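You operate a simulated robot arm through the tools that you are given. There is no shell and no other tool. Be economical: measure what you need, move in short steps, check, and stop when the job is done.

Carry out the task below with a simulated two-armed robot. There is one attempt and no reset: what you move stays moved.

Task
Hold the red pan on the top of the white table steady with one hand and put the black brush in it with the other.

The check looks at the end state, three seconds after you hand in, the way a careful person would. Anything else that was tipped, shoved, dropped, spilled or broken makes it a failure.

Robot
Two 7-joint arms with two-finger parallel grippers on one trunk, on a base that drives. Base frame: it is fixed to the floor where the robot stands at the start and does not move with it; the origin is under the middle of the robot, x ahead of it, y to its left, z up; the surface under the hand at the start is at about z = 85. Lengths are in cm, angles in degrees, forces in N, time in s.
The left shoulder is at the start at [3, 11.9, 96], the right one opposite. With the tool pointing down near the work surface each hand reaches from about 28 to 68 cm from the robot's upright axis, wherever it stands, measured 20 degrees to its own side. Places, roughly: red pan [-75, 300, 75]. Payload 3.43 kg a hand.
Tool frame (each hand has its own): the origin (TCP) lies between the finger pads and is the grasp point; the fingertips stand 3 cm ahead of it; z points along the fingers, y is the line along which they close. Largest opening 9.4 cm; finger width 2.8, thickness 1; the body of the gripper, 5 by 9.6 cm, starts 5.5 cm behind the TCP.
Orientation is that of the tool frame in the base frame, as a unit quaternion [w, x, y, z]. With the fingers straight down and closing along the base's y, the tool's x points along the base's -x, its y along +y and its z along -z.

Tools
- The arms move only by the tool move_arm. It takes "left_rows", "right_rows" or both (then of equal length, played together; a hand with none holds still); each is a list of rows, each a list of 2 entries, a list of its own where there are three numbers: the shift along the base's x, y, z in cm, then the turn, a rotation vector about the base's x, y, z in rad. In form: [[[x, y, z], [rx, ry, rz]], ...]. A call has 1 to 12 rows; each row shifts and turns the commanded pose from where the row before left it. "left_grip" and "right_grip" are, for a hand that has rows, the opening, from 0 (shut) to 1 (fully open), set as the call begins (left out, the last holds). Each row takes 0.2 s and may step no farther than 5 cm and 8.6 degrees from the row before; otherwise, or with a gripper value out of range, the whole call is refused. Where a pose cannot be reached the arm comes as near as it can. A force on the tool above 40 N (or 10 N above the force at the start of the call, whichever is more), or a blocked arm, ends the call early, and 0.2 s more pass. The fingers move at their own pace (about 7.2 cm/s each) and stop on an object; they squeeze with about 21 N. The grip force told is the motor's: it shows also when the fingers shut on nothing. Time passes only in rows, and 0.2 s behind the last, so rows that do not move let the fingers close. It gives the time, the measured TCP pose, the force on the tool (base axes), the opening and the grip force at its end, in the units of the frame above (readings bear some noise), with the torque about the TCP (base axes, N m) and any sound that the robot's microphone picked up.
- Cameras (640 x 400 px; columns grow to the right, rows downward): "scene" is now at [5.68, -2.56, 166.71]; the picture's right is [-0.23, -0.97, 0.00], its down [-0.78, 0.18, -0.60] and it looks along [0.58, -0.14, -0.80] (base axes); focal length 265 px, centre (320, 200). "left" rides on the left gripper at [7.6, -1.4, -10.3] in its tool frame; the picture's right is [0.18, 0.98, 0.00], its down [-0.75, 0.14, -0.64] and it looks along [-0.63, 0.12, 0.77] (tool axes); focal length 243 px, centre (320, 200). "right" rides on the right gripper at [7.6, 1.4, -10.2] in its tool frame; the picture's right is [-0.18, 0.98, 0.00], its down [-0.75, -0.14, -0.64] and it looks along [-0.63, -0.12, 0.77] (tool axes); focal length 243 px, centre (320, 200). There is no depth. A picture from a camera that has moved, and an enlarged one, comes with that camera's place and axes in the base frame and with its lens. The place of the scene camera against the robot may be out by one fixed shift of up to 2.5 cm in any direction.
- grab_frame(camera): a new picture of that camera. The clock stands still meanwhile.
- raise_lower(by): slides the trunk up (or, below 0, down) by that many cm; the arms and the scene camera ride with it, the base frame stays. It gives what a move gives, with no picture.
- base_move(legs): drives the robot by 1 to 6 legs, each [ahead, turn to the left] in cm and degrees, along the robot's own axes; the way and the turn of a leg run together, so that a leg with both is an arc; at most 150 cm and 180 degrees a leg. The arms and the cameras ride along, it lands a little off, and it stops where it bumps. It gives what a move gives.
- turn_head(pan, tilt): turns the head with the scene camera to pan (to the left, within 143 degrees either way) and tilt (down, from -29 to 69), counted from straight ahead of the robot. It gives what a move gives.
- close_up(camera, box): a new picture of the part [left, top, right, bottom] of that camera's present view, enlarged. The clock stands still meanwhile.
- close_job(): hands the job in; it is judged then, once.

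Work in short steps. Places have to be worked out from the pictures, the camera data and where the tool is seen: move nearer, look again, correct. Check each grasp and each placing, and mend what went wrong. You have 120 turns and 88 pictures in all, those below and enlarged ones among them. Open the grippers and draw the arms clear of the work before you hand the job in, unless the task says otherwise; then end with one line.

The tools are called after "Emit:" as a command line: name --argument value ..., lists and objects as JSON in quotes. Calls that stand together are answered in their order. move_arm: Moves the arms, as the interface text tells. Its arguments: {"type":"object","properties":{"left_rows":{"type":"array","items":{"type":"array"}},"left_grip":{"type":"number"},"right_rows":{"type":"array","items":{"type":"array"}},"right_grip":{"type":"number"}},"required":[]} The other tools are called the same way: raise_lower (by) slides the trunk up or down; base_move (legs) drives the base; turn_head (pan, tilt) turns the head that bears the scene camera; grab_frame (camera) takes a picture; close_up (camera, box) takes an enlarged picture of a part of a camera's view; close_job () hands the job in.

At the start:

```text
clock: 0.0
left_tool_pos: [50.26, -0.44, 110.33]
left_orientation: [0.001, 0.0, 1.0, 0.0]
left_force: [-0.8, -0.6, 0.4]
left_wrist_torque: [0.02, -0.01, 0.03]
left_opening: 9.41
left_finger_force: 0.1
right_tool_pos: [30.84, -36.79, 113.01]
right_orientation: [-0.001, 0.0, 1.0, 0.001]
right_force: [0.0, 0.2, 0.5]
right_wrist_torque: [0.0, 0.01, -0.01]
right_opening: 9.41
right_finger_force: 0.0
trunk travel left (down, up): [-22.5, 18.5]
robot x, y, heading: [0.05, 0.04, 0.2]
head pan, tilt: [-13.2, 53.2]
```

scene: 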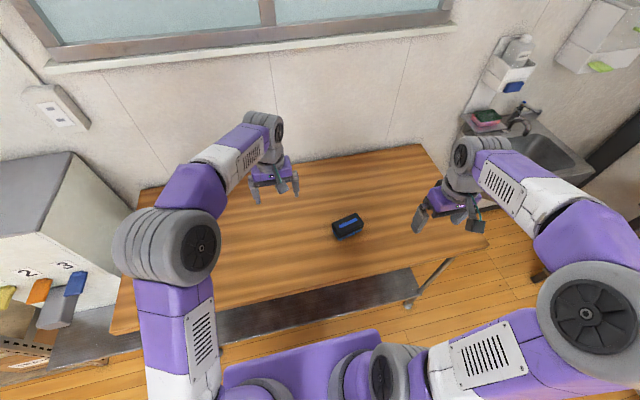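
right: 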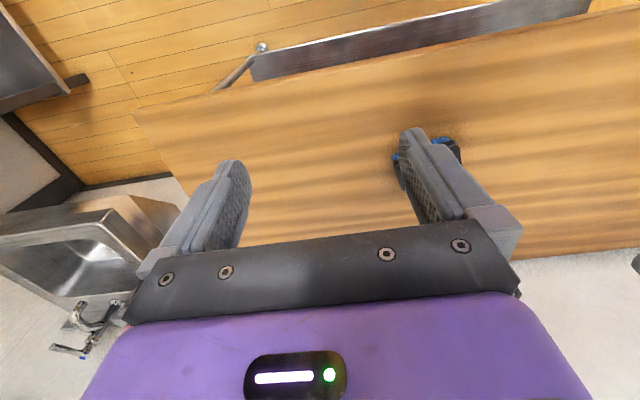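
left: 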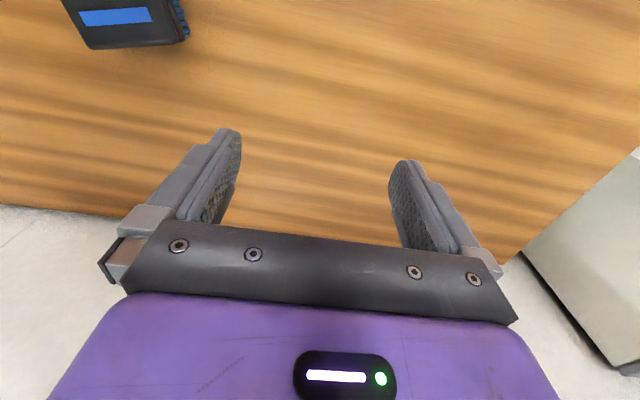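

The black object with a blue label on the table may be the brush; I'll enlarge it from the scene camera to check.

Emit:
close_up --camera "scene" --box '[280, 180, 420, 268]'

Emit:
close_up --camera "left" --box '[0, 0, 240, 150]'

```text
4.55 times, centred on (350, 224) of scene
camera zoom: at [5.68, -2.56, 166.71], right [-0.23, -0.97, 0.0], down [-0.78, 0.18, -0.6], along [0.58, -0.14, -0.8], focal length 1205 px, centre (184, 91)
```

zoom: 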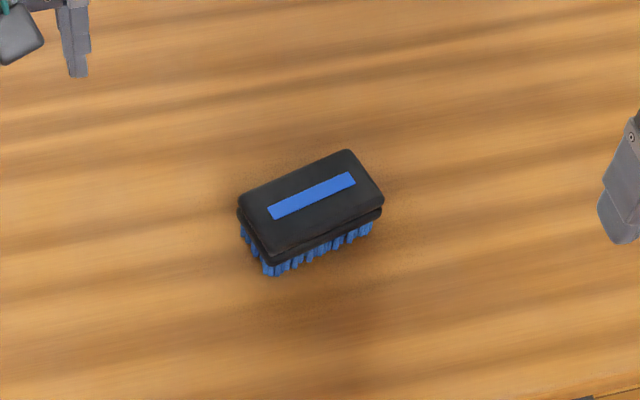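

```text
2.67 times, centred on (120, 75) of left
camera zoom: at [42.73, -1.82, 120.38], right [-0.18, 0.98, 0.0], down [0.75, 0.14, 0.64], along [0.63, 0.12, -0.77], focal length 647 px, centre (853, 533)
```

zoom: 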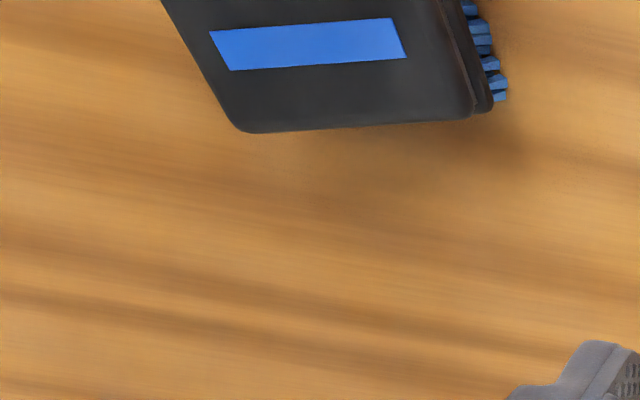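

The brush is black-backed with blue bristles, at about (48, -22), with its long axis near y. Before I grasp it, I look toward the pan to decide which hand should carry.

Emit:
turn_head --pan 104 --tilt 18

Emit:
grab_frame --camera "scene"

Emit:
turn_head --pan 45 --tilt 30

Emit:
grab_frame --camera "scene"

```text
clock: 2.0
left_tool_pos: [50.3, -0.44, 110.24]
left_orientation: [0.001, 0.001, 1.0, -0.001]
left_force: [-0.1, 0.6, 0.1]
left_wrist_torque: [0.01, 0.0, 0.02]
left_opening: 9.41
left_finger_force: 0.1
right_tool_pos: [30.79, -36.84, 113.02]
right_orientation: [0.0, 0.0, 1.0, 0.0]
right_force: [0.1, -1.2, -0.2]
right_wrist_torque: [0.0, 0.02, -0.02]
right_opening: 9.39
right_finger_force: 0.0
trunk travel left (down, up): [-22.5, 18.5]
robot x, y, heading: [-0.05, -0.23, -0.0]
head pan, tilt: [104.0, 18.0]
```

```text
82 pictures are left
camera scene: at [-3.77, 8.19, 172.02], right [0.97, 0.24, 0.0], down [0.07, -0.3, -0.95], along [-0.23, 0.92, -0.31], focal length 265 px, centre (320, 200)
```

scene: 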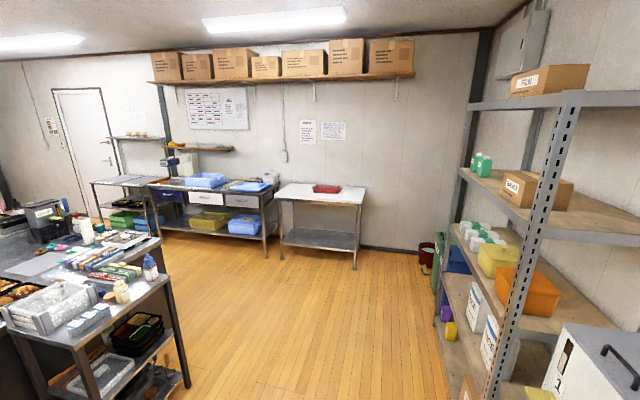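

```text
clock: 3.2
left_tool_pos: [50.38, -0.46, 110.31]
left_orientation: [0.001, 0.0, 1.0, 0.0]
left_force: [0.3, 0.1, 0.2]
left_wrist_torque: [-0.01, 0.02, 0.0]
left_opening: 9.39
left_finger_force: 0.1
right_tool_pos: [30.93, -36.88, 113.05]
right_orientation: [-0.001, 0.0, 1.0, 0.0]
right_force: [-0.2, 1.2, -0.5]
right_wrist_torque: [0.01, -0.02, 0.0]
right_opening: 9.42
right_finger_force: 0.0
trunk travel left (down, up): [-22.5, 18.5]
robot x, y, heading: [-0.36, 0.13, -0.0]
head pan, tilt: [45.0, 30.0]
```

```text
81 pictures are left
camera scene: at [4.87, 5.53, 170.09], right [0.71, -0.71, 0.0], down [-0.35, -0.35, -0.87], along [0.61, 0.61, -0.5], focal length 265 px, centre (320, 200)
```

scene: 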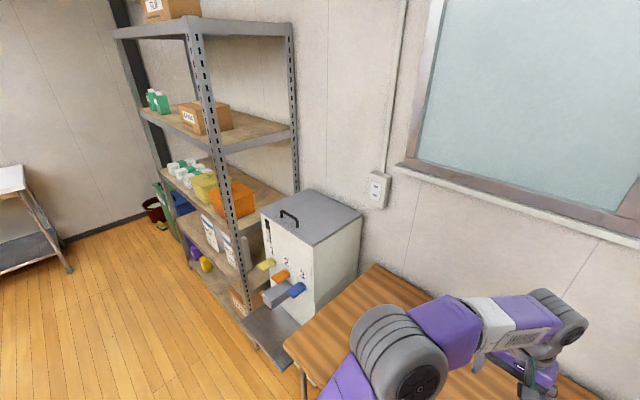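

The pan is a red tray on the white table, about 3 m to my left. I'll take the brush with the right hand: shift the left hand aside, bring the right over the brush and turn it by -80° so it closes across the short side.

Emit:
move_arm --right_rows '[[[1.7, 1.0, -0.5], [0, 0, -0.14]], [[1.7, 1.0, -0.5], [0, 0, -0.14]], [[1.7, 1.5, -0.5], [0, 0, -0.14]], [[1.7, 1.5, -0.5], [0, 0, -0.14]], [[1.7, 1.5, -0.5], [0, 0, -0.14]], [[1.7, 1.5, -0.5], [0, 0, -0.14]], [[1.7, 1.5, -0.5], [0, 0, -0.14]], [[1.7, 1.5, -0.5], [0, 0, -0.14]], [[1.7, 1.5, -0.5], [0, 0, -0.14]], [[0.8, 1.5, -0.5], [0, 0, -0.136]]]' --left_rows '[[[0, 2, 0], [0, 0, 0]], [[0, 2, 0], [0, 0, 0]], [[0, 2, 0], [0, 0, 0]], [[0, 2, 0], [0, 0, 0]], [[0, 2, 0], [0, 0, 0]], [[0, 2, 0], [0, 0, 0]], [[0, 2, 0], [0, 0, 0]], [[0, 0, 0], [0, 0, 0]], [[0, 0, 0], [0, 0, 0]], [[0, 0, 0], [0, 0, 0]]]' --right_grip 1

Emit:
grab_frame --camera "right"

```text
clock: 5.5
left_tool_pos: [50.56, 13.48, 110.22]
left_orientation: [0.001, 0.0, 1.0, 0.001]
left_force: [-0.4, -0.6, 0.7]
left_wrist_torque: [-0.01, 0.01, 0.0]
left_opening: 9.42
left_finger_force: 0.0
right_tool_pos: [46.66, -22.9, 107.88]
right_orientation: [0.0, 0.644, 0.765, 0.0]
right_force: [-0.7, 0.1, -0.5]
right_wrist_torque: [-0.02, 0.01, -0.01]
right_opening: 9.4
right_finger_force: 0.1
trunk travel left (down, up): [-22.5, 18.5]
robot x, y, heading: [-0.04, 0.1, 0.5]
head pan, tilt: [45.0, 30.0]
```

```text
80 pictures are left
camera right: at [46.96, -15.11, 118.14], right [1.0, -0.01, 0.0], down [-0.01, -0.77, 0.64], along [-0.01, -0.64, -0.77], focal length 243 px, centre (320, 200)
```

right: 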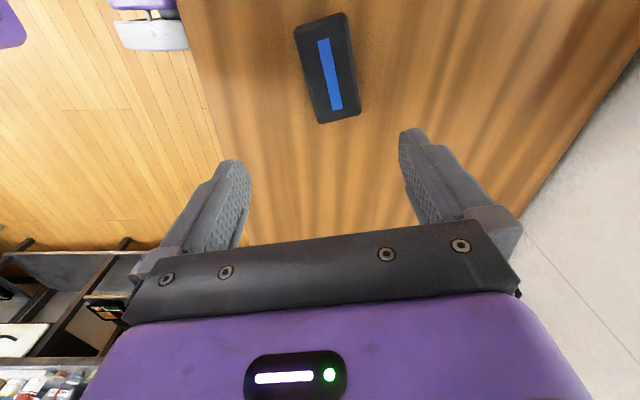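

From the right camera, the brush centre is near (48, -21.4), with its axis tilted about 14.5°. I align the hand and descend partway, then check.

Emit:
move_arm --right_rows '[[[0.65, 0.75, -3], [0, 0, 0.04]], [[0.65, 0.75, -3], [0, 0, 0.04]], [[0, 0, -3], [0, 0, 0]], [[0, 0, -2.5], [0, 0, 0]]]'

Emit:
grab_frame --camera "right"

```text
clock: 6.5
left_tool_pos: [50.53, 13.34, 110.24]
left_orientation: [0.001, 0.0, 1.0, 0.0]
left_force: [0.2, 0.0, -0.3]
left_wrist_torque: [0.03, 0.03, -0.01]
left_opening: 9.42
left_finger_force: 0.0
right_tool_pos: [48.11, -21.26, 96.3]
right_orientation: [0.0, 0.612, 0.791, -0.001]
right_force: [-0.1, 0.6, -0.1]
right_wrist_torque: [-0.01, -0.01, 0.03]
right_opening: 9.37
right_finger_force: 0.1
trunk travel left (down, up): [-22.5, 18.5]
robot x, y, heading: [-0.03, -0.07, 0.5]
head pan, tilt: [45.0, 30.0]
```

```text
79 pictures are left
camera right: at [47.52, -13.47, 106.59], right [1.0, 0.07, 0.0], down [0.05, -0.76, 0.64], along [0.05, -0.64, -0.77], focal length 243 px, centre (320, 200)
```

right: 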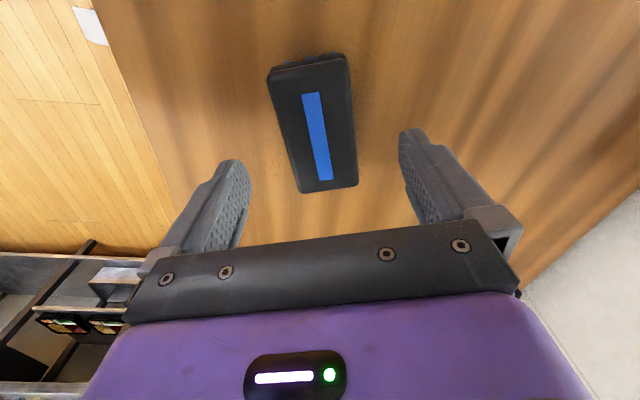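

The centre holds at about (48, -21.3), under the hand. I go down to grasp height and close.

Emit:
move_arm --right_rows '[[[0, 0, -2.5], [0, 0, 0]], [[0, 0, -2.5], [0, 0, 0]], [[0, 0, -2], [0, 0, 0]]]'

Emit:
move_arm --right_rows '[[[0, 0, 0], [0, 0, 0]], [[0, 0, 0], [0, 0, 0]], [[0, 0, 0], [0, 0, 0]], [[0, 0, 0], [0, 0, 0]], [[0, 0, 0], [0, 0, 0]]]' --right_grip 0

Emit:
grab_frame --camera "right"

```text
clock: 7.2
left_tool_pos: [50.56, 13.44, 110.28]
left_orientation: [0.001, 0.001, 1.0, 0.001]
left_force: [0.7, 0.9, -0.3]
left_wrist_torque: [0.0, 0.0, 0.0]
left_opening: 9.39
left_finger_force: 0.1
right_tool_pos: [48.06, -21.31, 89.34]
right_orientation: [0.0, 0.612, 0.791, 0.0]
right_force: [0.3, 0.2, 0.3]
right_wrist_torque: [-0.02, 0.04, -0.01]
right_opening: 9.41
right_finger_force: 0.1
trunk travel left (down, up): [-22.5, 18.5]
robot x, y, heading: [-0.17, 0.0, 0.1]
head pan, tilt: [45.0, 30.0]
```

```text
clock: 8.4
left_tool_pos: [50.49, 13.24, 110.3]
left_orientation: [0.0, 0.0, 1.0, 0.0]
left_force: [0.2, 0.3, 0.8]
left_wrist_torque: [0.0, 0.03, -0.03]
left_opening: 9.37
left_finger_force: 0.0
right_tool_pos: [48.11, -21.32, 89.47]
right_orientation: [0.001, 0.611, 0.791, 0.0]
right_force: [-0.3, 0.0, -0.3]
right_wrist_torque: [0.01, -0.01, 0.0]
right_opening: 5.89
right_finger_force: 21.1
trunk travel left (down, up): [-22.5, 18.5]
robot x, y, heading: [0.36, 0.01, 0.4]
head pan, tilt: [45.0, 30.0]
```

```text
78 pictures are left
camera right: at [47.6, -13.51, 99.74], right [1.0, 0.07, 0.0], down [0.05, -0.76, 0.64], along [0.04, -0.64, -0.77], focal length 243 px, centre (320, 200)
```

right: 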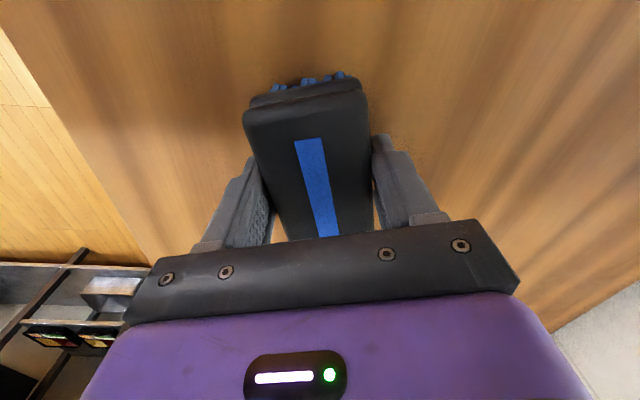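

The brush is held (5.9 cm opening, 21 N). I lift it straight up.

Emit:
move_arm --right_rows '[[[0, 0, 2], [0, 0, 0]], [[0, 0, 4], [0, 0, 0]], [[0, 0, 4], [0, 0, 0]], [[0, 0, 4], [0, 0, 0]], [[0, 0, 4], [0, 0, 0]]]'

Emit:
grab_frame --camera "right"

Emit:
turn_head --pan 140 --tilt 45

Emit:
grab_frame --camera "scene"

```text
clock: 9.7
left_tool_pos: [50.41, 13.45, 110.24]
left_orientation: [0.0, 0.0, 1.0, 0.0]
left_force: [0.3, -0.4, 1.1]
left_wrist_torque: [-0.03, -0.02, 0.02]
left_opening: 9.41
left_finger_force: 0.0
right_tool_pos: [47.8, -21.42, 107.94]
right_orientation: [-0.001, 0.612, 0.791, 0.001]
right_force: [0.8, 0.8, -0.5]
right_wrist_torque: [-0.02, 0.03, 0.02]
right_opening: 5.87
right_finger_force: 21.0
trunk travel left (down, up): [-22.5, 18.5]
robot x, y, heading: [0.18, 0.06, -0.1]
head pan, tilt: [45.0, 30.0]
```

```text
77 pictures are left
camera right: at [47.36, -13.55, 118.1], right [1.0, 0.07, 0.0], down [0.05, -0.77, 0.64], along [0.04, -0.64, -0.77], focal length 243 px, centre (320, 200)
```

right: 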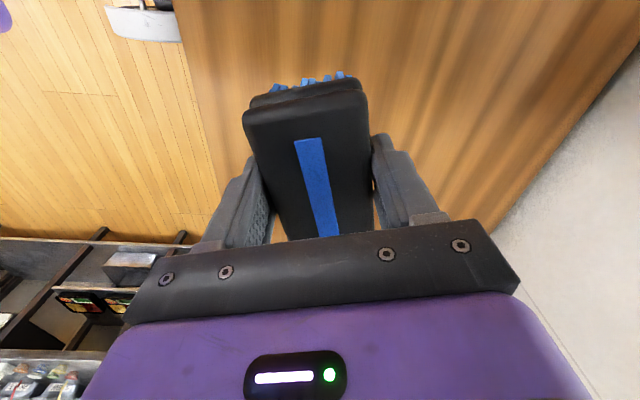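

```text
clock: 11.4
left_tool_pos: [50.37, 13.38, 110.25]
left_orientation: [0.001, 0.0, 1.0, -0.001]
left_force: [0.9, -1.1, -0.2]
left_wrist_torque: [-0.03, 0.0, 0.0]
left_opening: 9.38
left_finger_force: 0.0
right_tool_pos: [47.86, -21.34, 107.8]
right_orientation: [-0.001, 0.612, 0.791, 0.001]
right_force: [0.6, 0.2, -0.6]
right_wrist_torque: [-0.02, -0.01, -0.02]
right_opening: 5.87
right_finger_force: 21.4
trunk travel left (down, up): [-22.5, 18.5]
robot x, y, heading: [-0.17, 0.37, 0.0]
head pan, tilt: [140.0, 45.0]
```

```text
76 pictures are left
camera scene: at [-7.74, 4.36, 167.83], right [0.64, 0.77, 0.0], down [0.54, -0.45, -0.71], along [-0.54, 0.45, -0.71], focal length 265 px, centre (320, 200)
```

scene: 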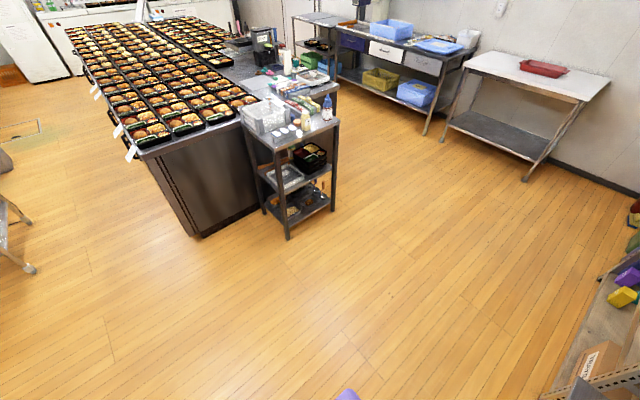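

The brush is firmly held. The floor is clear: the cart's right side lies at x≈-120, the shelf at x≈43. I back up 45 cm, turn left 90° and drive partway between them.

Emit:
base_move --legs '[[-45, 0], [0, 90], [120, 0]]'

Emit:
turn_head --pan 10 --tilt 35

Emit:
grab_frame --camera "scene"

```text
clock: 23.6
left_tool_pos: [-67.02, 167.81, 110.24]
left_orientation: [0.0, 0.726, -0.688, -0.002]
left_force: [0.6, -0.2, -0.4]
left_wrist_torque: [-0.02, -0.05, -0.02]
left_opening: 9.42
left_finger_force: 0.1
right_tool_pos: [-32.24, 167.12, 107.75]
right_orientation: [0.0, -0.155, 0.988, 0.0]
right_force: [0.6, -0.5, -1.5]
right_wrist_torque: [-0.01, -0.02, 0.01]
right_opening: 5.87
right_finger_force: 21.0
trunk travel left (down, up): [-22.5, 18.5]
robot x, y, heading: [-50.96, 118.04, 93.2]
head pan, tilt: [140.0, 45.0]
```

```text
clock: 25.7
left_tool_pos: [-67.13, 167.78, 110.24]
left_orientation: [-0.001, 0.727, -0.687, 0.0]
left_force: [0.3, 0.1, -0.2]
left_wrist_torque: [0.02, 0.01, 0.0]
left_opening: 9.39
left_finger_force: 0.1
right_tool_pos: [-32.14, 167.02, 107.74]
right_orientation: [0.0, -0.154, 0.988, 0.0]
right_force: [-0.5, -0.8, -0.5]
right_wrist_torque: [0.02, 0.0, 0.0]
right_opening: 5.89
right_finger_force: 20.9
trunk travel left (down, up): [-22.5, 18.5]
robot x, y, heading: [-50.8, 118.16, 92.8]
head pan, tilt: [10.0, 35.0]
```

```text
75 pictures are left
camera scene: at [-51.24, 122.77, 169.31], right [0.97, 0.23, 0.0], down [0.13, -0.56, -0.82], along [-0.19, 0.8, -0.57], focal length 265 px, centre (320, 200)
```

scene: 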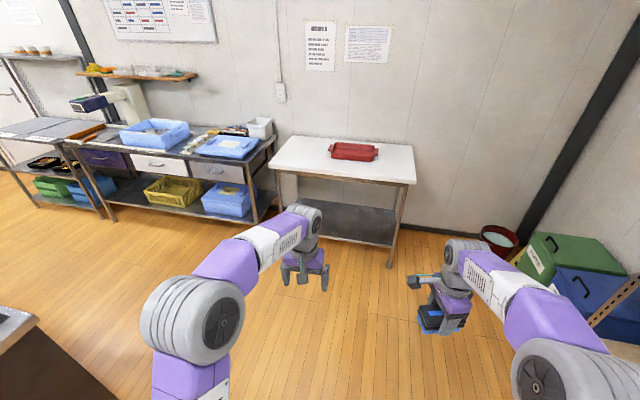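

The pan is a red tray near (-71, ~322), and the table's front edge is at y≈285. I drive diagonally to about (-68, 217) facing +y, then look again.

Emit:
base_move --legs '[[0, 7], [100, 0], [0, -10]]'

Emit:
turn_head --pan 0 --tilt 45

Emit:
grab_frame --camera "scene"

```text
clock: 32.2
left_tool_pos: [-78.01, 268.91, 110.15]
left_orientation: [0.001, -0.693, 0.721, 0.001]
left_force: [0.3, -0.2, 0.2]
left_wrist_torque: [0.01, 0.01, -0.01]
left_opening: 9.41
left_finger_force: 0.1
right_tool_pos: [-43.38, 264.95, 107.7]
right_orientation: [0.0, -0.107, 0.994, 0.0]
right_force: [1.1, 0.4, -0.3]
right_wrist_torque: [-0.01, 0.03, 0.01]
right_opening: 5.88
right_finger_force: 20.8
trunk travel left (down, up): [-22.5, 18.5]
robot x, y, heading: [-66.85, 218.12, 87.9]
head pan, tilt: [10.0, 35.0]
```

```text
clock: 33.0
left_tool_pos: [-78.16, 268.89, 110.35]
left_orientation: [0.001, -0.693, 0.721, 0.001]
left_force: [-0.4, 0.3, -0.3]
left_wrist_torque: [0.03, -0.02, -0.01]
left_opening: 9.37
left_finger_force: 0.1
right_tool_pos: [-43.43, 265.01, 107.84]
right_orientation: [0.0, -0.107, 0.994, 0.0]
right_force: [-0.4, 0.6, -0.4]
right_wrist_torque: [0.03, -0.03, 0.0]
right_opening: 5.86
right_finger_force: 21.0
trunk travel left (down, up): [-22.5, 18.5]
robot x, y, heading: [-66.56, 217.63, 87.7]
head pan, tilt: [0.0, 45.0]
```

```text
74 pictures are left
camera scene: at [-65.0, 222.19, 167.83], right [1.0, -0.04, 0.0], down [-0.03, -0.71, -0.71], along [0.03, 0.71, -0.71], focal length 265 px, centre (320, 200)
```

scene: 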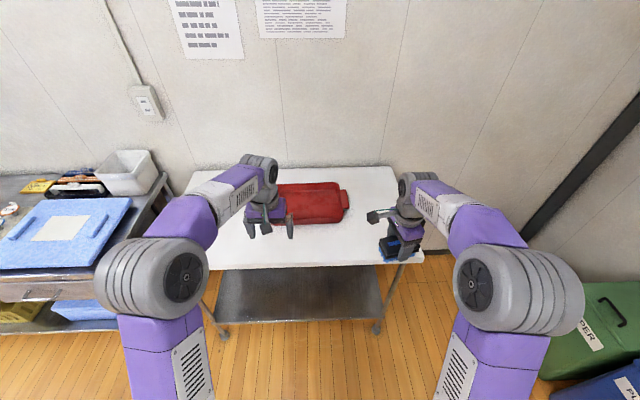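

A red tray with end lugs, partly hidden by the left hand. I enlarge it.

Emit:
close_up --camera "scene" --box '[180, 150, 440, 312]'

```text
2.46 times, centred on (310, 231) of scene
camera zoom: at [-65.0, 222.19, 167.83], right [1.0, -0.04, 0.0], down [-0.03, -0.71, -0.71], along [0.03, 0.71, -0.71], focal length 653 px, centre (345, 124)
```

zoom: 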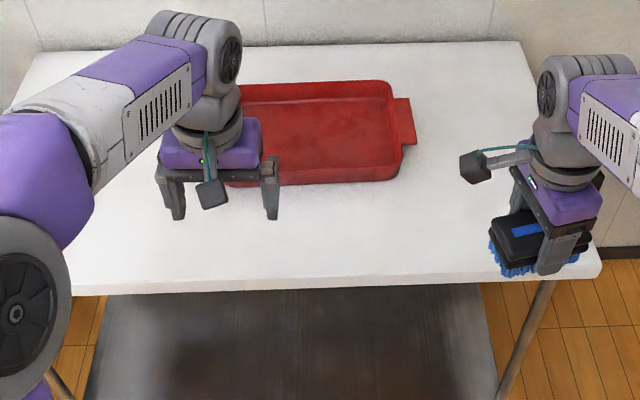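

The table's front edge is at y≈278 and the pan's centre at about (-69, 311), so I need to get closer. I look down to see how far my base sticks out.

Emit:
turn_head --pan 0 --tilt 69

Emit:
grab_frame --camera "scene"

```text
clock: 33.8
left_tool_pos: [-78.0, 268.88, 110.28]
left_orientation: [0.001, -0.693, 0.721, 0.0]
left_force: [0.2, 0.5, 0.2]
left_wrist_torque: [0.04, 0.0, -0.02]
left_opening: 9.4
left_finger_force: 0.0
right_tool_pos: [-43.54, 264.98, 107.75]
right_orientation: [0.0, -0.108, 0.994, 0.0]
right_force: [0.0, 0.9, -0.4]
right_wrist_torque: [0.02, -0.02, 0.0]
right_opening: 5.88
right_finger_force: 20.9
trunk travel left (down, up): [-22.5, 18.5]
robot x, y, heading: [-66.41, 217.91, 87.5]
head pan, tilt: [0.0, 68.8]
```

```text
72 pictures are left
camera scene: at [-65.08, 219.65, 164.94], right [1.0, -0.04, 0.0], down [-0.04, -0.93, -0.36], along [0.01, 0.36, -0.93], focal length 265 px, centre (320, 200)
```

scene: 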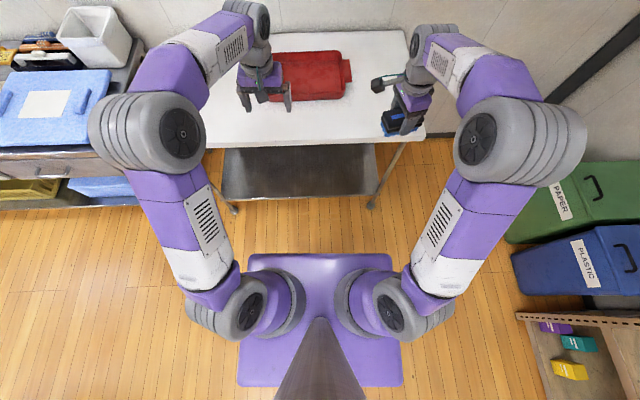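

The base's front is about 25 cm ahead of the axis. I drive to about (-71, 248) facing +y, which keeps it just short of the table edge.

Emit:
base_move --legs '[[0, 11], [30, 0], [0, -9]]'

Emit:
grab_frame --camera "scene"

Emit:
grab_frame --camera "left"

Emit:
grab_frame --camera "right"

```text
clock: 37.3
left_tool_pos: [-84.66, 297.88, 110.16]
left_orientation: [0.0, -0.706, 0.708, 0.001]
left_force: [1.0, 0.6, 0.0]
left_wrist_torque: [-0.02, 0.01, 0.01]
left_opening: 9.42
left_finger_force: 0.1
right_tool_pos: [-49.83, 295.21, 107.87]
right_orientation: [-0.001, -0.127, 0.992, 0.0]
right_force: [-0.4, 0.5, -0.9]
right_wrist_torque: [-0.01, 0.01, 0.01]
right_opening: 5.89
right_finger_force: 21.3
trunk travel left (down, up): [-22.5, 18.5]
robot x, y, heading: [-70.84, 246.98, 89.9]
head pan, tilt: [0.0, 68.8]
```

```text
71 pictures are left
camera scene: at [-69.74, 249.04, 164.94], right [1.0, 0.0, 0.0], down [0.0, -0.93, -0.36], along [0.0, 0.36, -0.93], focal length 265 px, centre (320, 200)
```

scene: 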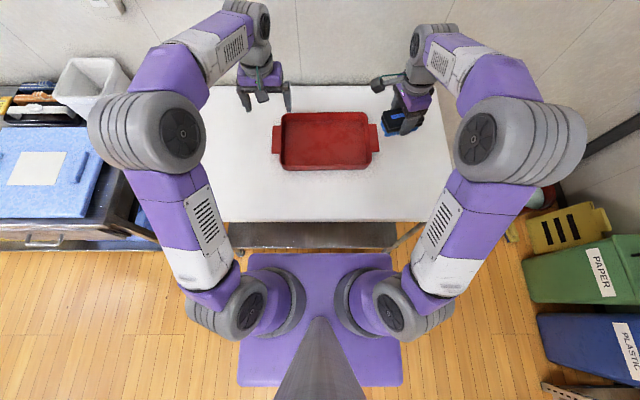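

```text
70 pictures are left
camera left: at [-83.14, 290.22, 120.39], right [-0.98, -0.18, 0.0], down [-0.14, 0.75, 0.64], along [-0.12, 0.63, -0.77], focal length 243 px, centre (320, 200)
```

left: 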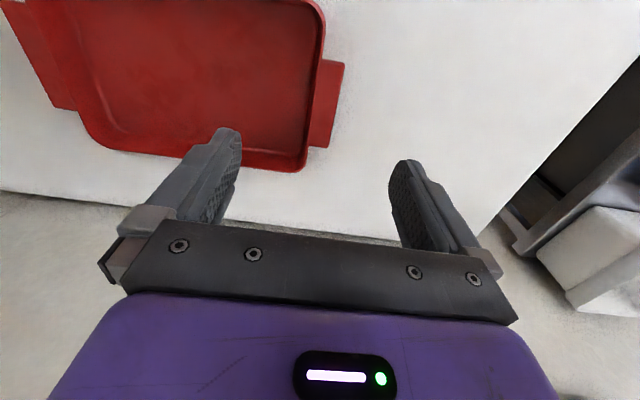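

```text
69 pictures are left
camera right: at [-57.53, 294.71, 118.06], right [-0.07, 1.0, 0.0], down [0.77, 0.05, 0.64], along [0.64, 0.04, -0.77], focal length 243 px, centre (320, 200)
```

right: 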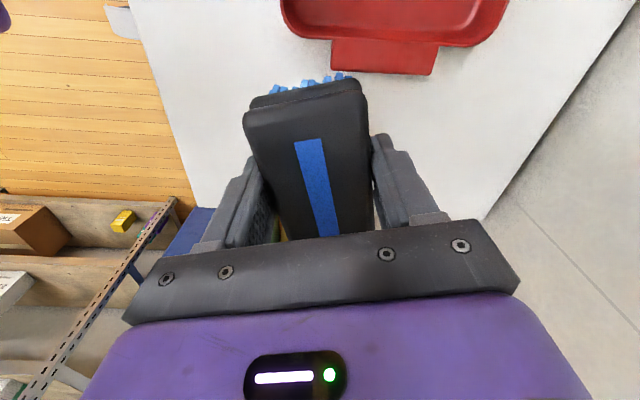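

Both wrist cameras agree: the pan's centre is at about (-69.4, 304), its body ~31 × 26 cm, front rim at y≈291, left lug tip x=-89. I lower the trunk 10 cm. The left hand goes to the front rim's left part, turned 90° so it closes along y.

Emit:
raise_lower --by -10

Emit:
move_arm --left_rows '[[[0.5, -0.6, 0], [0, 0, 0.143]], [[0.5, -0.6, 0], [0, 0, 0.143]], [[0.5, -0.6, 0], [0, 0, 0.143]], [[0.5, -0.6, 0], [0, 0, 0.143]], [[0.5, -0.6, 0], [0, 0, 0.143]], [[0.6, -0.6, 0], [0, 0, 0.143]], [[0.6, -0.6, 0], [0, 0, 0.143]], [[0.6, -0.6, 0], [0, 0, 0.143]], [[0.6, -0.7, 0], [0, 0, 0.143]], [[0.6, -0.7, 0], [0, 0, 0.143]], [[0.6, -0.7, 0], [0, 0, 0.141]]]' --left_grip 1

Emit:
grab_frame --camera "left"

Emit:
grab_frame --camera "scene"

```text
clock: 38.6
left_tool_pos: [-84.61, 297.81, 100.17]
left_orientation: [0.001, -0.706, 0.708, 0.0]
left_force: [0.2, 0.1, 0.0]
left_wrist_torque: [0.01, -0.01, -0.01]
left_opening: 9.4
left_finger_force: 0.1
right_tool_pos: [-49.94, 295.09, 97.85]
right_orientation: [0.001, -0.127, 0.992, 0.001]
right_force: [-0.7, -0.1, -0.5]
right_wrist_torque: [0.02, 0.01, -0.06]
right_opening: 5.87
right_finger_force: 21.3
trunk travel left (down, up): [-12.5, 28.5]
robot x, y, heading: [-71.02, 247.22, 90.0]
head pan, tilt: [0.0, 68.8]
```

```text
clock: 41.0
left_tool_pos: [-78.63, 290.89, 100.17]
left_orientation: [-0.001, 1.0, 0.001, -0.001]
left_force: [0.0, -0.8, 0.1]
left_wrist_torque: [0.01, 0.0, 0.0]
left_opening: 9.38
left_finger_force: 0.1
right_tool_pos: [-49.88, 295.29, 97.76]
right_orientation: [-0.001, -0.126, 0.992, 0.0]
right_force: [0.5, -0.7, -0.4]
right_wrist_torque: [-0.03, 0.01, -0.01]
right_opening: 5.87
right_finger_force: 21.0
trunk travel left (down, up): [-12.5, 28.5]
robot x, y, heading: [-71.51, 247.03, 90.1]
head pan, tilt: [0.0, 68.8]
```

```text
68 pictures are left
camera left: at [-70.86, 292.37, 110.37], right [0.19, -0.98, 0.0], down [-0.75, -0.14, 0.64], along [-0.63, -0.12, -0.77], focal length 243 px, centre (320, 200)
```

left: 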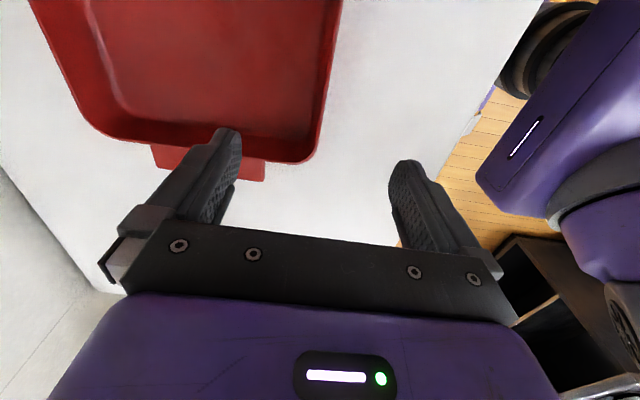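

```text
67 pictures are left
camera scene: at [-69.79, 249.04, 154.94], right [1.0, 0.0, 0.0], down [0.0, -0.93, -0.36], along [0.0, 0.36, -0.93], focal length 265 px, centre (320, 200)
```

scene: 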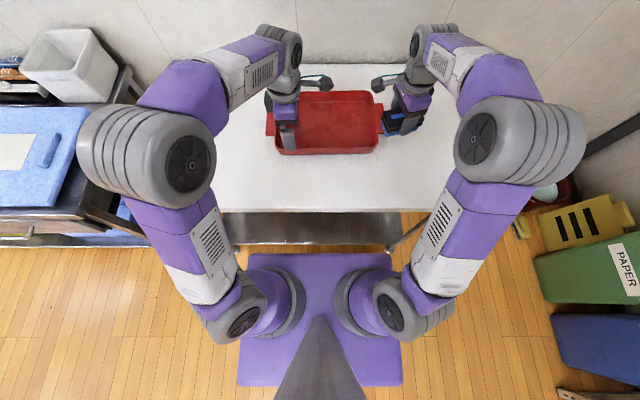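

The estimates disagree on rim height: two views suggest the rim may stand nearer z≈85 than 79. I go down 5 cm, which is safe either way, and re-measure.

Emit:
move_arm --left_rows '[[[0, 0, -2.5], [0, 0, 0]], [[0, 0, -2.5], [0, 0, 0]]]'

Emit:
grab_frame --camera "left"

Emit:
turn_head --pan 0 --tilt 60

Emit:
close_up --camera "scene" --box '[240, 90, 440, 215]'

```text
clock: 41.6
left_tool_pos: [-78.46, 290.91, 95.22]
left_orientation: [0.0, 1.0, -0.002, -0.001]
left_force: [-0.4, 1.0, 0.3]
left_wrist_torque: [0.04, -0.01, 0.03]
left_opening: 9.4
left_finger_force: 0.1
right_tool_pos: [-49.82, 295.17, 97.71]
right_orientation: [0.0, -0.126, 0.992, 0.0]
right_force: [-0.4, 0.8, -1.1]
right_wrist_torque: [0.01, 0.02, -0.01]
right_opening: 5.88
right_finger_force: 21.2
trunk travel left (down, up): [-12.5, 28.5]
robot x, y, heading: [-71.5, 247.54, 90.0]
head pan, tilt: [0.0, 68.8]
```

```text
66 pictures are left
camera left: at [-70.81, 292.38, 105.34], right [0.18, -0.98, 0.0], down [-0.75, -0.14, 0.64], along [-0.63, -0.12, -0.77], focal length 243 px, centre (320, 200)
```

left: 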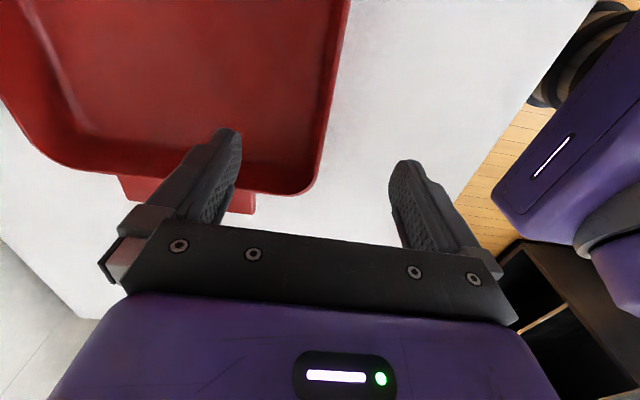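

```text
clock: 42.3
left_tool_pos: [-78.43, 290.91, 95.2]
left_orientation: [0.001, 1.0, -0.001, -0.002]
left_force: [-0.6, 0.6, -0.1]
left_wrist_torque: [-0.02, 0.0, 0.03]
left_opening: 9.4
left_finger_force: 0.1
right_tool_pos: [-49.82, 295.21, 97.8]
right_orientation: [0.0, -0.127, 0.992, 0.0]
right_force: [0.4, -0.6, -0.2]
right_wrist_torque: [0.0, -0.03, -0.02]
right_opening: 5.88
right_finger_force: 21.0
trunk travel left (down, up): [-12.5, 28.5]
robot x, y, heading: [-71.27, 247.45, 89.8]
head pan, tilt: [0.0, 60.0]
```

```text
3.20 times, centred on (340, 152) of scene
camera zoom: at [-69.8, 250.13, 155.87], right [1.0, 0.0, 0.0], down [0.0, -0.87, -0.5], along [0.0, 0.5, -0.87], focal length 848 px, centre (256, 352)
```

zoom: 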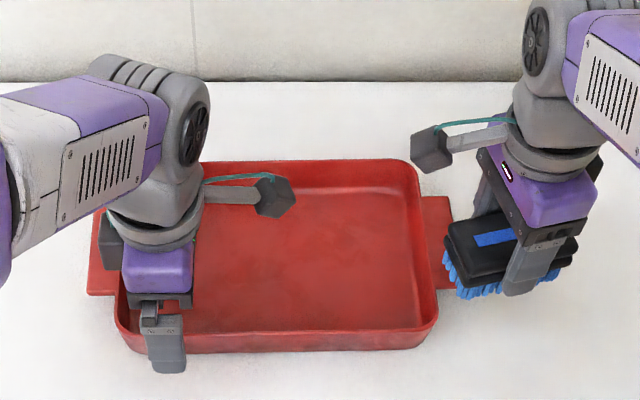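

The pan wall looks about 4 cm tall, with the rim likely near z≈87. I lower in small steps and watch forces.

Emit:
move_arm --left_rows '[[[0, 0, -1.5], [0, 0, 0]], [[0, 0, -1.5], [0, 0, 0]], [[0, 0, -1], [0, 0, 0]]]'

Emit:
grab_frame --camera "left"

Emit:
close_up --camera "scene" --box '[260, 130, 340, 210]'

```text
clock: 43.1
left_tool_pos: [-78.4, 290.88, 91.14]
left_orientation: [0.0, 1.0, -0.001, -0.001]
left_force: [0.6, -0.8, -0.1]
left_wrist_torque: [0.04, -0.02, -0.01]
left_opening: 9.38
left_finger_force: 0.0
right_tool_pos: [-49.93, 295.15, 97.7]
right_orientation: [0.0, -0.126, 0.992, 0.0]
right_force: [0.3, 0.5, -1.1]
right_wrist_torque: [0.0, -0.03, 0.0]
right_opening: 5.88
right_finger_force: 21.1
trunk travel left (down, up): [-12.5, 28.5]
robot x, y, heading: [-71.41, 247.41, 90.2]
head pan, tilt: [0.0, 60.0]
```

```text
64 pictures are left
camera left: at [-70.77, 292.32, 101.32], right [0.18, -0.98, 0.0], down [-0.75, -0.14, 0.64], along [-0.63, -0.12, -0.77], focal length 243 px, centre (320, 200)
```

left: 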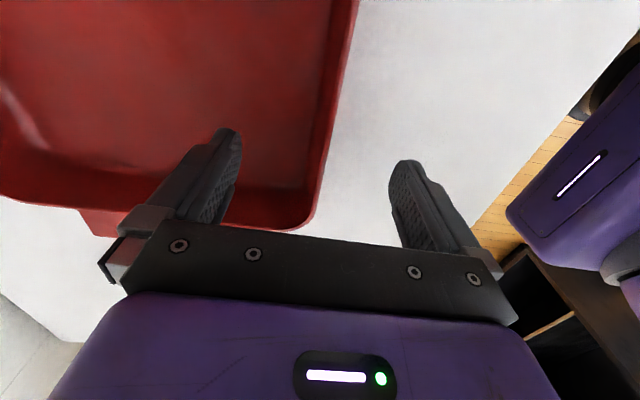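

```text
5.00 times, centred on (300, 170) of scene
camera zoom: at [-69.8, 250.13, 155.88], right [1.0, 0.0, 0.0], down [0.0, -0.87, -0.5], along [0.0, 0.5, -0.87], focal length 1326 px, centre (420, 350)
```

zoom: 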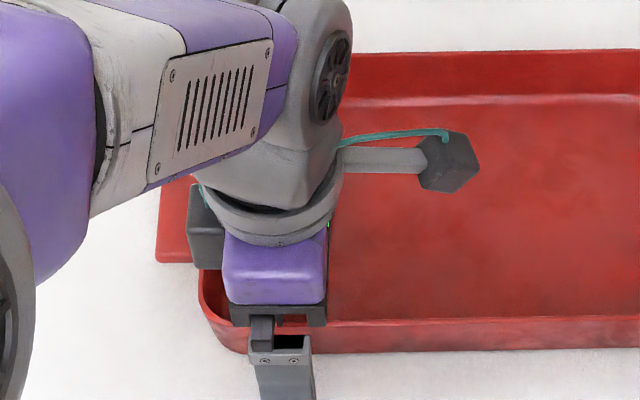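

Four left-hand views agree on a rim height of z≈87.5 at y≈290.4. My fingertips are at 88.1, so I go down 2.2 cm around the front wall.

Emit:
move_arm --left_rows '[[[0, -0.3, -1], [0, 0, 0]], [[0, 0, -0.7], [0, 0, 0]], [[0, 0, -0.5], [0, 0, 0]]]'

Emit:
grab_frame --camera "left"

```text
clock: 43.9
left_tool_pos: [-78.38, 290.64, 89.04]
left_orientation: [0.0, 1.0, -0.001, -0.001]
left_force: [0.3, -0.1, 0.6]
left_wrist_torque: [0.02, -0.01, -0.01]
left_opening: 9.37
left_finger_force: 0.0
right_tool_pos: [-49.89, 295.27, 97.72]
right_orientation: [0.0, -0.126, 0.992, 0.0]
right_force: [-0.3, 1.2, -0.5]
right_wrist_torque: [-0.02, -0.03, -0.01]
right_opening: 5.89
right_finger_force: 20.9
trunk travel left (down, up): [-12.5, 28.5]
robot x, y, heading: [-71.46, 247.65, 90.0]
head pan, tilt: [0.0, 60.0]
```

```text
62 pictures are left
camera left: at [-70.73, 292.11, 99.19], right [0.18, -0.98, 0.0], down [-0.75, -0.14, 0.64], along [-0.63, -0.12, -0.77], focal length 243 px, centre (320, 200)
```

left: 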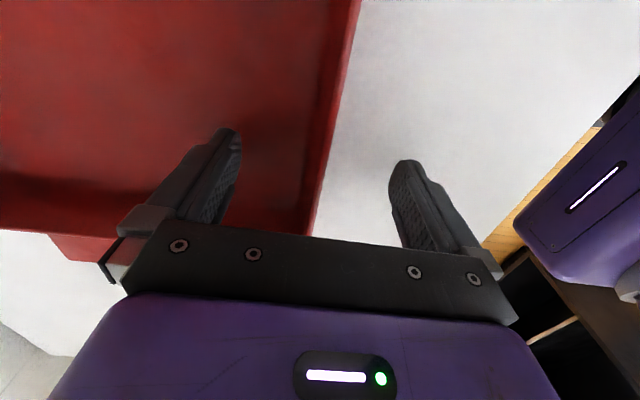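

No contact yet and the rim sits midway between the fingers. I go down another 1.4 cm in small steps.

Emit:
move_arm --left_rows '[[[0, 0, -0.7], [0, 0, 0]], [[0, 0, -0.7], [0, 0, 0]]]'

Emit:
grab_frame --camera "left"

Emit:
close_up --camera "scene" --box '[260, 150, 340, 230]'

```text
clock: 44.5
left_tool_pos: [-78.31, 291.05, 88.17]
left_orientation: [-0.008, 1.0, -0.001, 0.002]
left_force: [-1.6, -6.7, 19.3]
left_wrist_torque: [0.74, 0.17, 0.13]
left_opening: 8.99
left_finger_force: 0.0
right_tool_pos: [-49.98, 295.06, 97.85]
right_orientation: [-0.001, -0.126, 0.992, 0.0]
right_force: [-0.6, 0.9, -1.6]
right_wrist_torque: [-0.02, 0.0, 0.02]
right_opening: 5.86
right_finger_force: 21.0
trunk travel left (down, up): [-12.5, 28.5]
robot x, y, heading: [-71.31, 247.13, 90.2]
head pan, tilt: [0.0, 60.0]
stopped in row 2 (left hand): the force on the tool passed its limit at 42 N (the readings are from after the stop); the commanded pose is now the measured one
```

```text
61 pictures are left
camera left: at [-70.75, 292.3, 98.5], right [0.18, -0.98, -0.02], down [-0.76, -0.15, 0.64], along [-0.63, -0.1, -0.77], focal length 243 px, centre (320, 200)
```

left: 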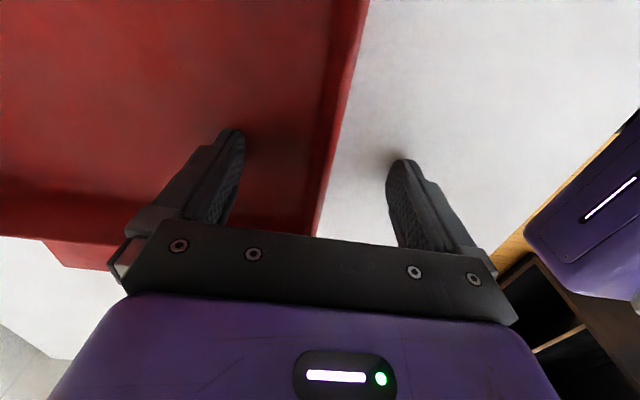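

```text
5.00 times, centred on (300, 190) of scene
camera zoom: at [-69.8, 250.0, 155.89], right [1.0, 0.0, 0.0], down [0.0, -0.87, -0.5], along [0.0, 0.5, -0.87], focal length 1326 px, centre (420, 250)
```

zoom: 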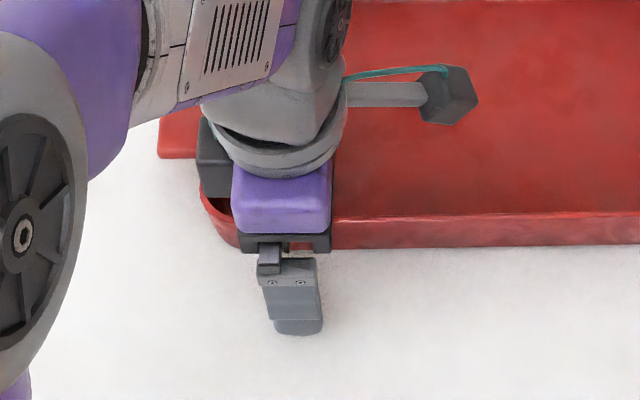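

The inner finger touched the pan floor (force pattern: +z at the +y finger), so the pan floor is at z≈85. I lift 0.6 cm to free it and then close on the front wall.

Emit:
move_arm --left_rows '[[[0, -0.2, 0.7], [0.016, 0, 0]], [[0, 0, 0], [0, 0, 0]]]'

Emit:
move_arm --left_rows '[[[0, 0, 0], [0, 0, 0]], [[0, 0, 0], [0, 0, 0]], [[0, 0, 0], [0, 0, 0]], [[0, 0, 0], [0, 0, 0]], [[0, 0, 0], [0, 0, 0]]]' --left_grip 0

Emit:
grab_frame --camera "left"

Emit:
grab_frame --camera "scene"

```text
clock: 45.1
left_tool_pos: [-78.49, 290.86, 88.63]
left_orientation: [-0.015, 1.0, 0.0, 0.001]
left_force: [0.1, 0.6, -0.2]
left_wrist_torque: [-0.01, -0.02, 0.01]
left_opening: 9.41
left_finger_force: 0.0
right_tool_pos: [-49.95, 295.25, 97.82]
right_orientation: [0.0, -0.126, 0.992, 0.001]
right_force: [-0.3, -0.4, -1.7]
right_wrist_torque: [0.0, 0.0, -0.03]
right_opening: 5.87
right_finger_force: 20.9
trunk travel left (down, up): [-12.5, 28.5]
robot x, y, heading: [-71.03, 247.41, 89.8]
head pan, tilt: [0.0, 60.0]
```

```text
clock: 46.3
left_tool_pos: [-78.57, 290.92, 88.68]
left_orientation: [-0.014, 1.0, -0.001, 0.002]
left_force: [-0.5, 0.9, 1.0]
left_wrist_torque: [0.19, -0.34, 0.25]
left_opening: 0.87
left_finger_force: 21.1
right_tool_pos: [-49.96, 295.26, 97.76]
right_orientation: [0.0, -0.126, 0.992, 0.0]
right_force: [-0.4, 0.3, -0.7]
right_wrist_torque: [-0.01, 0.03, -0.01]
right_opening: 5.86
right_finger_force: 21.3
trunk travel left (down, up): [-12.5, 28.5]
robot x, y, heading: [-71.46, 247.15, 89.8]
head pan, tilt: [0.0, 60.0]
```

```text
59 pictures are left
camera left: at [-70.83, 292.04, 98.95], right [0.18, -0.98, -0.03], down [-0.76, -0.16, 0.63], along [-0.63, -0.09, -0.77], focal length 243 px, centre (320, 200)
```

left: 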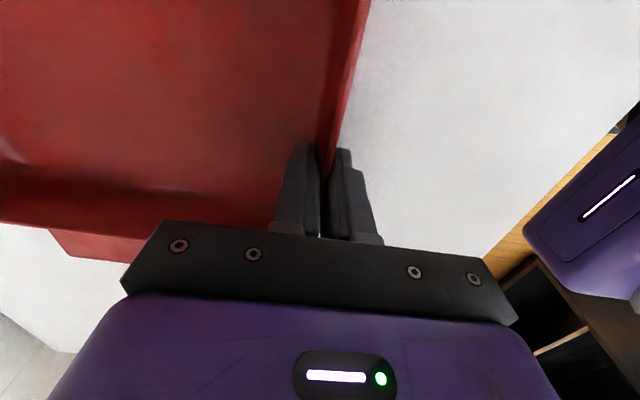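

```text
58 pictures are left
camera scene: at [-69.82, 250.13, 155.88], right [1.0, 0.0, 0.0], down [0.0, -0.87, -0.5], along [0.0, 0.5, -0.87], focal length 265 px, centre (320, 200)
```

scene: 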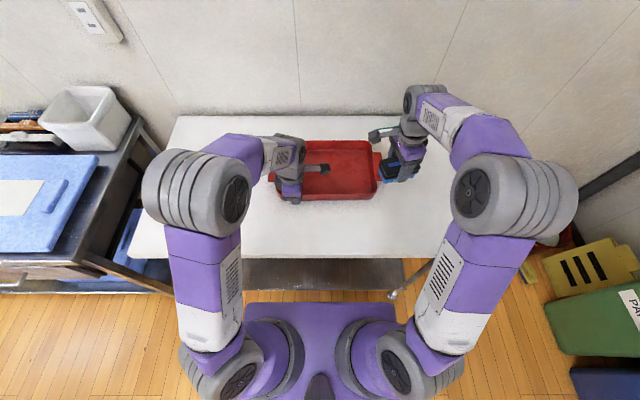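

The left hand holds the front wall (0.9 cm thick, 21 N) and the pan hasn't moved. I bring the brush at its present height over the right half of the pan, to about (-62, 302.5).

Emit:
move_arm --right_rows '[[[-2, 1.2, 0], [0, 0, 0]], [[-2, 1.2, 0], [0, 0, 0]], [[-2, 1.2, 0], [0, 0, 0]], [[-2, 1.2, 0], [0, 0, 0]], [[-2, 1.2, 0], [0, 0, 0]], [[-2, 1.2, 0], [0, 0, 0]]]'

Emit:
close_up --camera "scene" --box '[240, 90, 440, 215]'

Emit:
grab_frame --camera "right"

```text
clock: 47.7
left_tool_pos: [-78.4, 290.82, 88.72]
left_orientation: [-0.015, 1.0, -0.001, 0.003]
left_force: [-1.2, -0.7, 2.9]
left_wrist_torque: [0.23, -0.3, 0.17]
left_opening: 0.88
left_finger_force: 20.7
right_tool_pos: [-61.66, 302.33, 97.8]
right_orientation: [0.0, -0.126, 0.992, 0.001]
right_force: [-0.6, 0.4, -0.6]
right_wrist_torque: [-0.02, -0.03, 0.04]
right_opening: 5.87
right_finger_force: 21.6
trunk travel left (down, up): [-12.5, 28.5]
robot x, y, heading: [-71.61, 247.27, 90.0]
head pan, tilt: [0.0, 60.0]
```

```text
3.20 times, centred on (340, 152) of scene
camera zoom: at [-69.83, 250.1, 155.88], right [1.0, 0.0, 0.0], down [0.0, -0.87, -0.5], along [0.0, 0.5, -0.87], focal length 848 px, centre (256, 352)
```

zoom: 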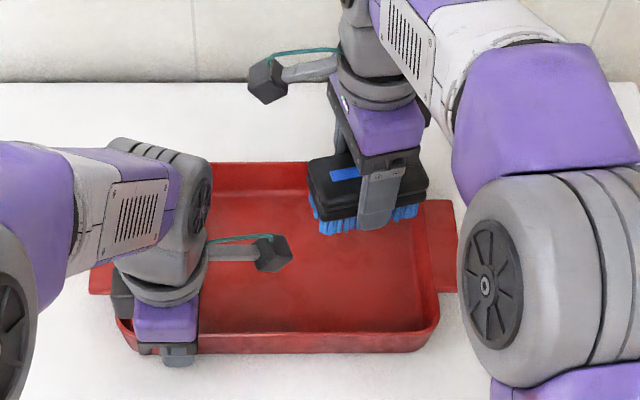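

```text
56 pictures are left
camera right: at [-69.42, 301.85, 108.1], right [-0.07, 1.0, 0.0], down [0.77, 0.05, 0.64], along [0.64, 0.04, -0.77], focal length 243 px, centre (320, 200)
```

right: 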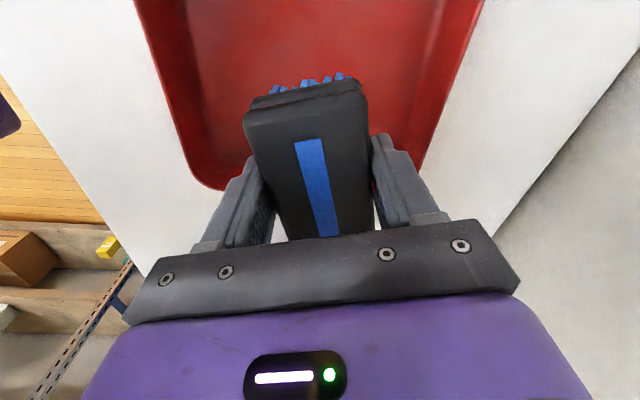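

The brush is over the right half of the pan. I shift it slightly inward (-1.5, -0.8) and lower it close to the floor.

Emit:
move_arm --right_rows '[[[-1.5, -0.8, 0], [0, 0, 0]], [[0, 0, -2.5], [0, 0, 0]], [[0, 0, -2.5], [0, 0, 0]], [[0, 0, -1.5], [0, 0, 0]], [[0, 0, -0.6], [0, 0, 0]]]'

Emit:
close_up --camera "scene" --box '[240, 90, 440, 215]'

Emit:
grab_frame --camera "right"

```text
clock: 48.9
left_tool_pos: [-78.39, 290.82, 88.68]
left_orientation: [-0.015, 1.0, -0.001, 0.002]
left_force: [-0.9, -1.8, 2.8]
left_wrist_torque: [0.18, -0.02, 0.1]
left_opening: 0.88
left_finger_force: 21.1
right_tool_pos: [-63.58, 301.36, 90.75]
right_orientation: [0.001, -0.126, 0.992, 0.0]
right_force: [-0.1, 0.1, 0.0]
right_wrist_torque: [0.0, 0.02, -0.01]
right_opening: 5.87
right_finger_force: 21.0
trunk travel left (down, up): [-12.5, 28.5]
robot x, y, heading: [-71.32, 247.25, 89.9]
head pan, tilt: [0.0, 60.0]
```

```text
3.20 times, centred on (340, 152) of scene
camera zoom: at [-69.82, 250.09, 155.88], right [1.0, 0.0, 0.0], down [0.0, -0.87, -0.5], along [0.0, 0.5, -0.87], focal length 848 px, centre (256, 352)
```

zoom: 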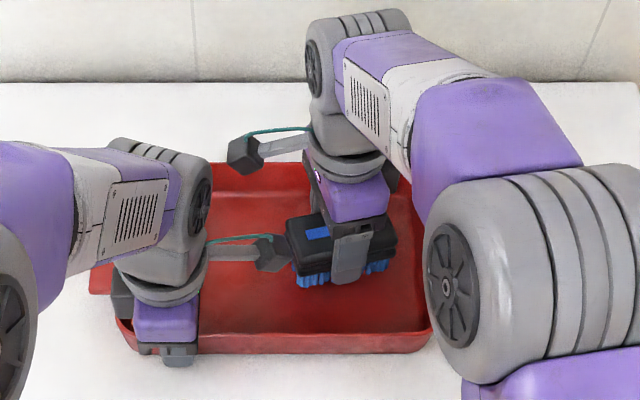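

```text
54 pictures are left
camera right: at [-71.2, 300.92, 100.97], right [-0.07, 1.0, 0.0], down [0.77, 0.05, 0.64], along [0.64, 0.04, -0.77], focal length 243 px, centre (320, 200)
```

right: 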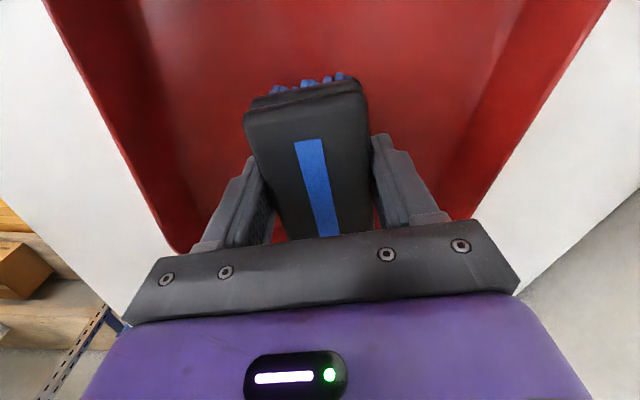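

It's centred between the walls with no contact yet. I lower the last bit in small steps until the bristles touch.

Emit:
move_arm --right_rows '[[[0, 0, -0.4], [0, 0, 0]], [[0, 0, -0.4], [0, 0, 0]], [[0, 0, -0.3], [0, 0, 0]]]'

```text
clock: 49.7
left_tool_pos: [-78.44, 290.83, 88.86]
left_orientation: [-0.015, 1.0, -0.001, 0.001]
left_force: [0.4, 4.9, -4.9]
left_wrist_torque: [0.2, -0.03, 0.16]
left_opening: 0.87
left_finger_force: 20.9
right_tool_pos: [-63.5, 301.46, 89.86]
right_orientation: [-0.001, -0.125, 0.992, 0.002]
right_force: [2.9, -4.6, 20.0]
right_wrist_torque: [-0.09, -0.02, 0.07]
right_opening: 5.93
right_finger_force: 21.3
trunk travel left (down, up): [-12.5, 28.5]
robot x, y, heading: [-71.17, 246.91, 90.4]
head pan, tilt: [0.0, 60.0]
```

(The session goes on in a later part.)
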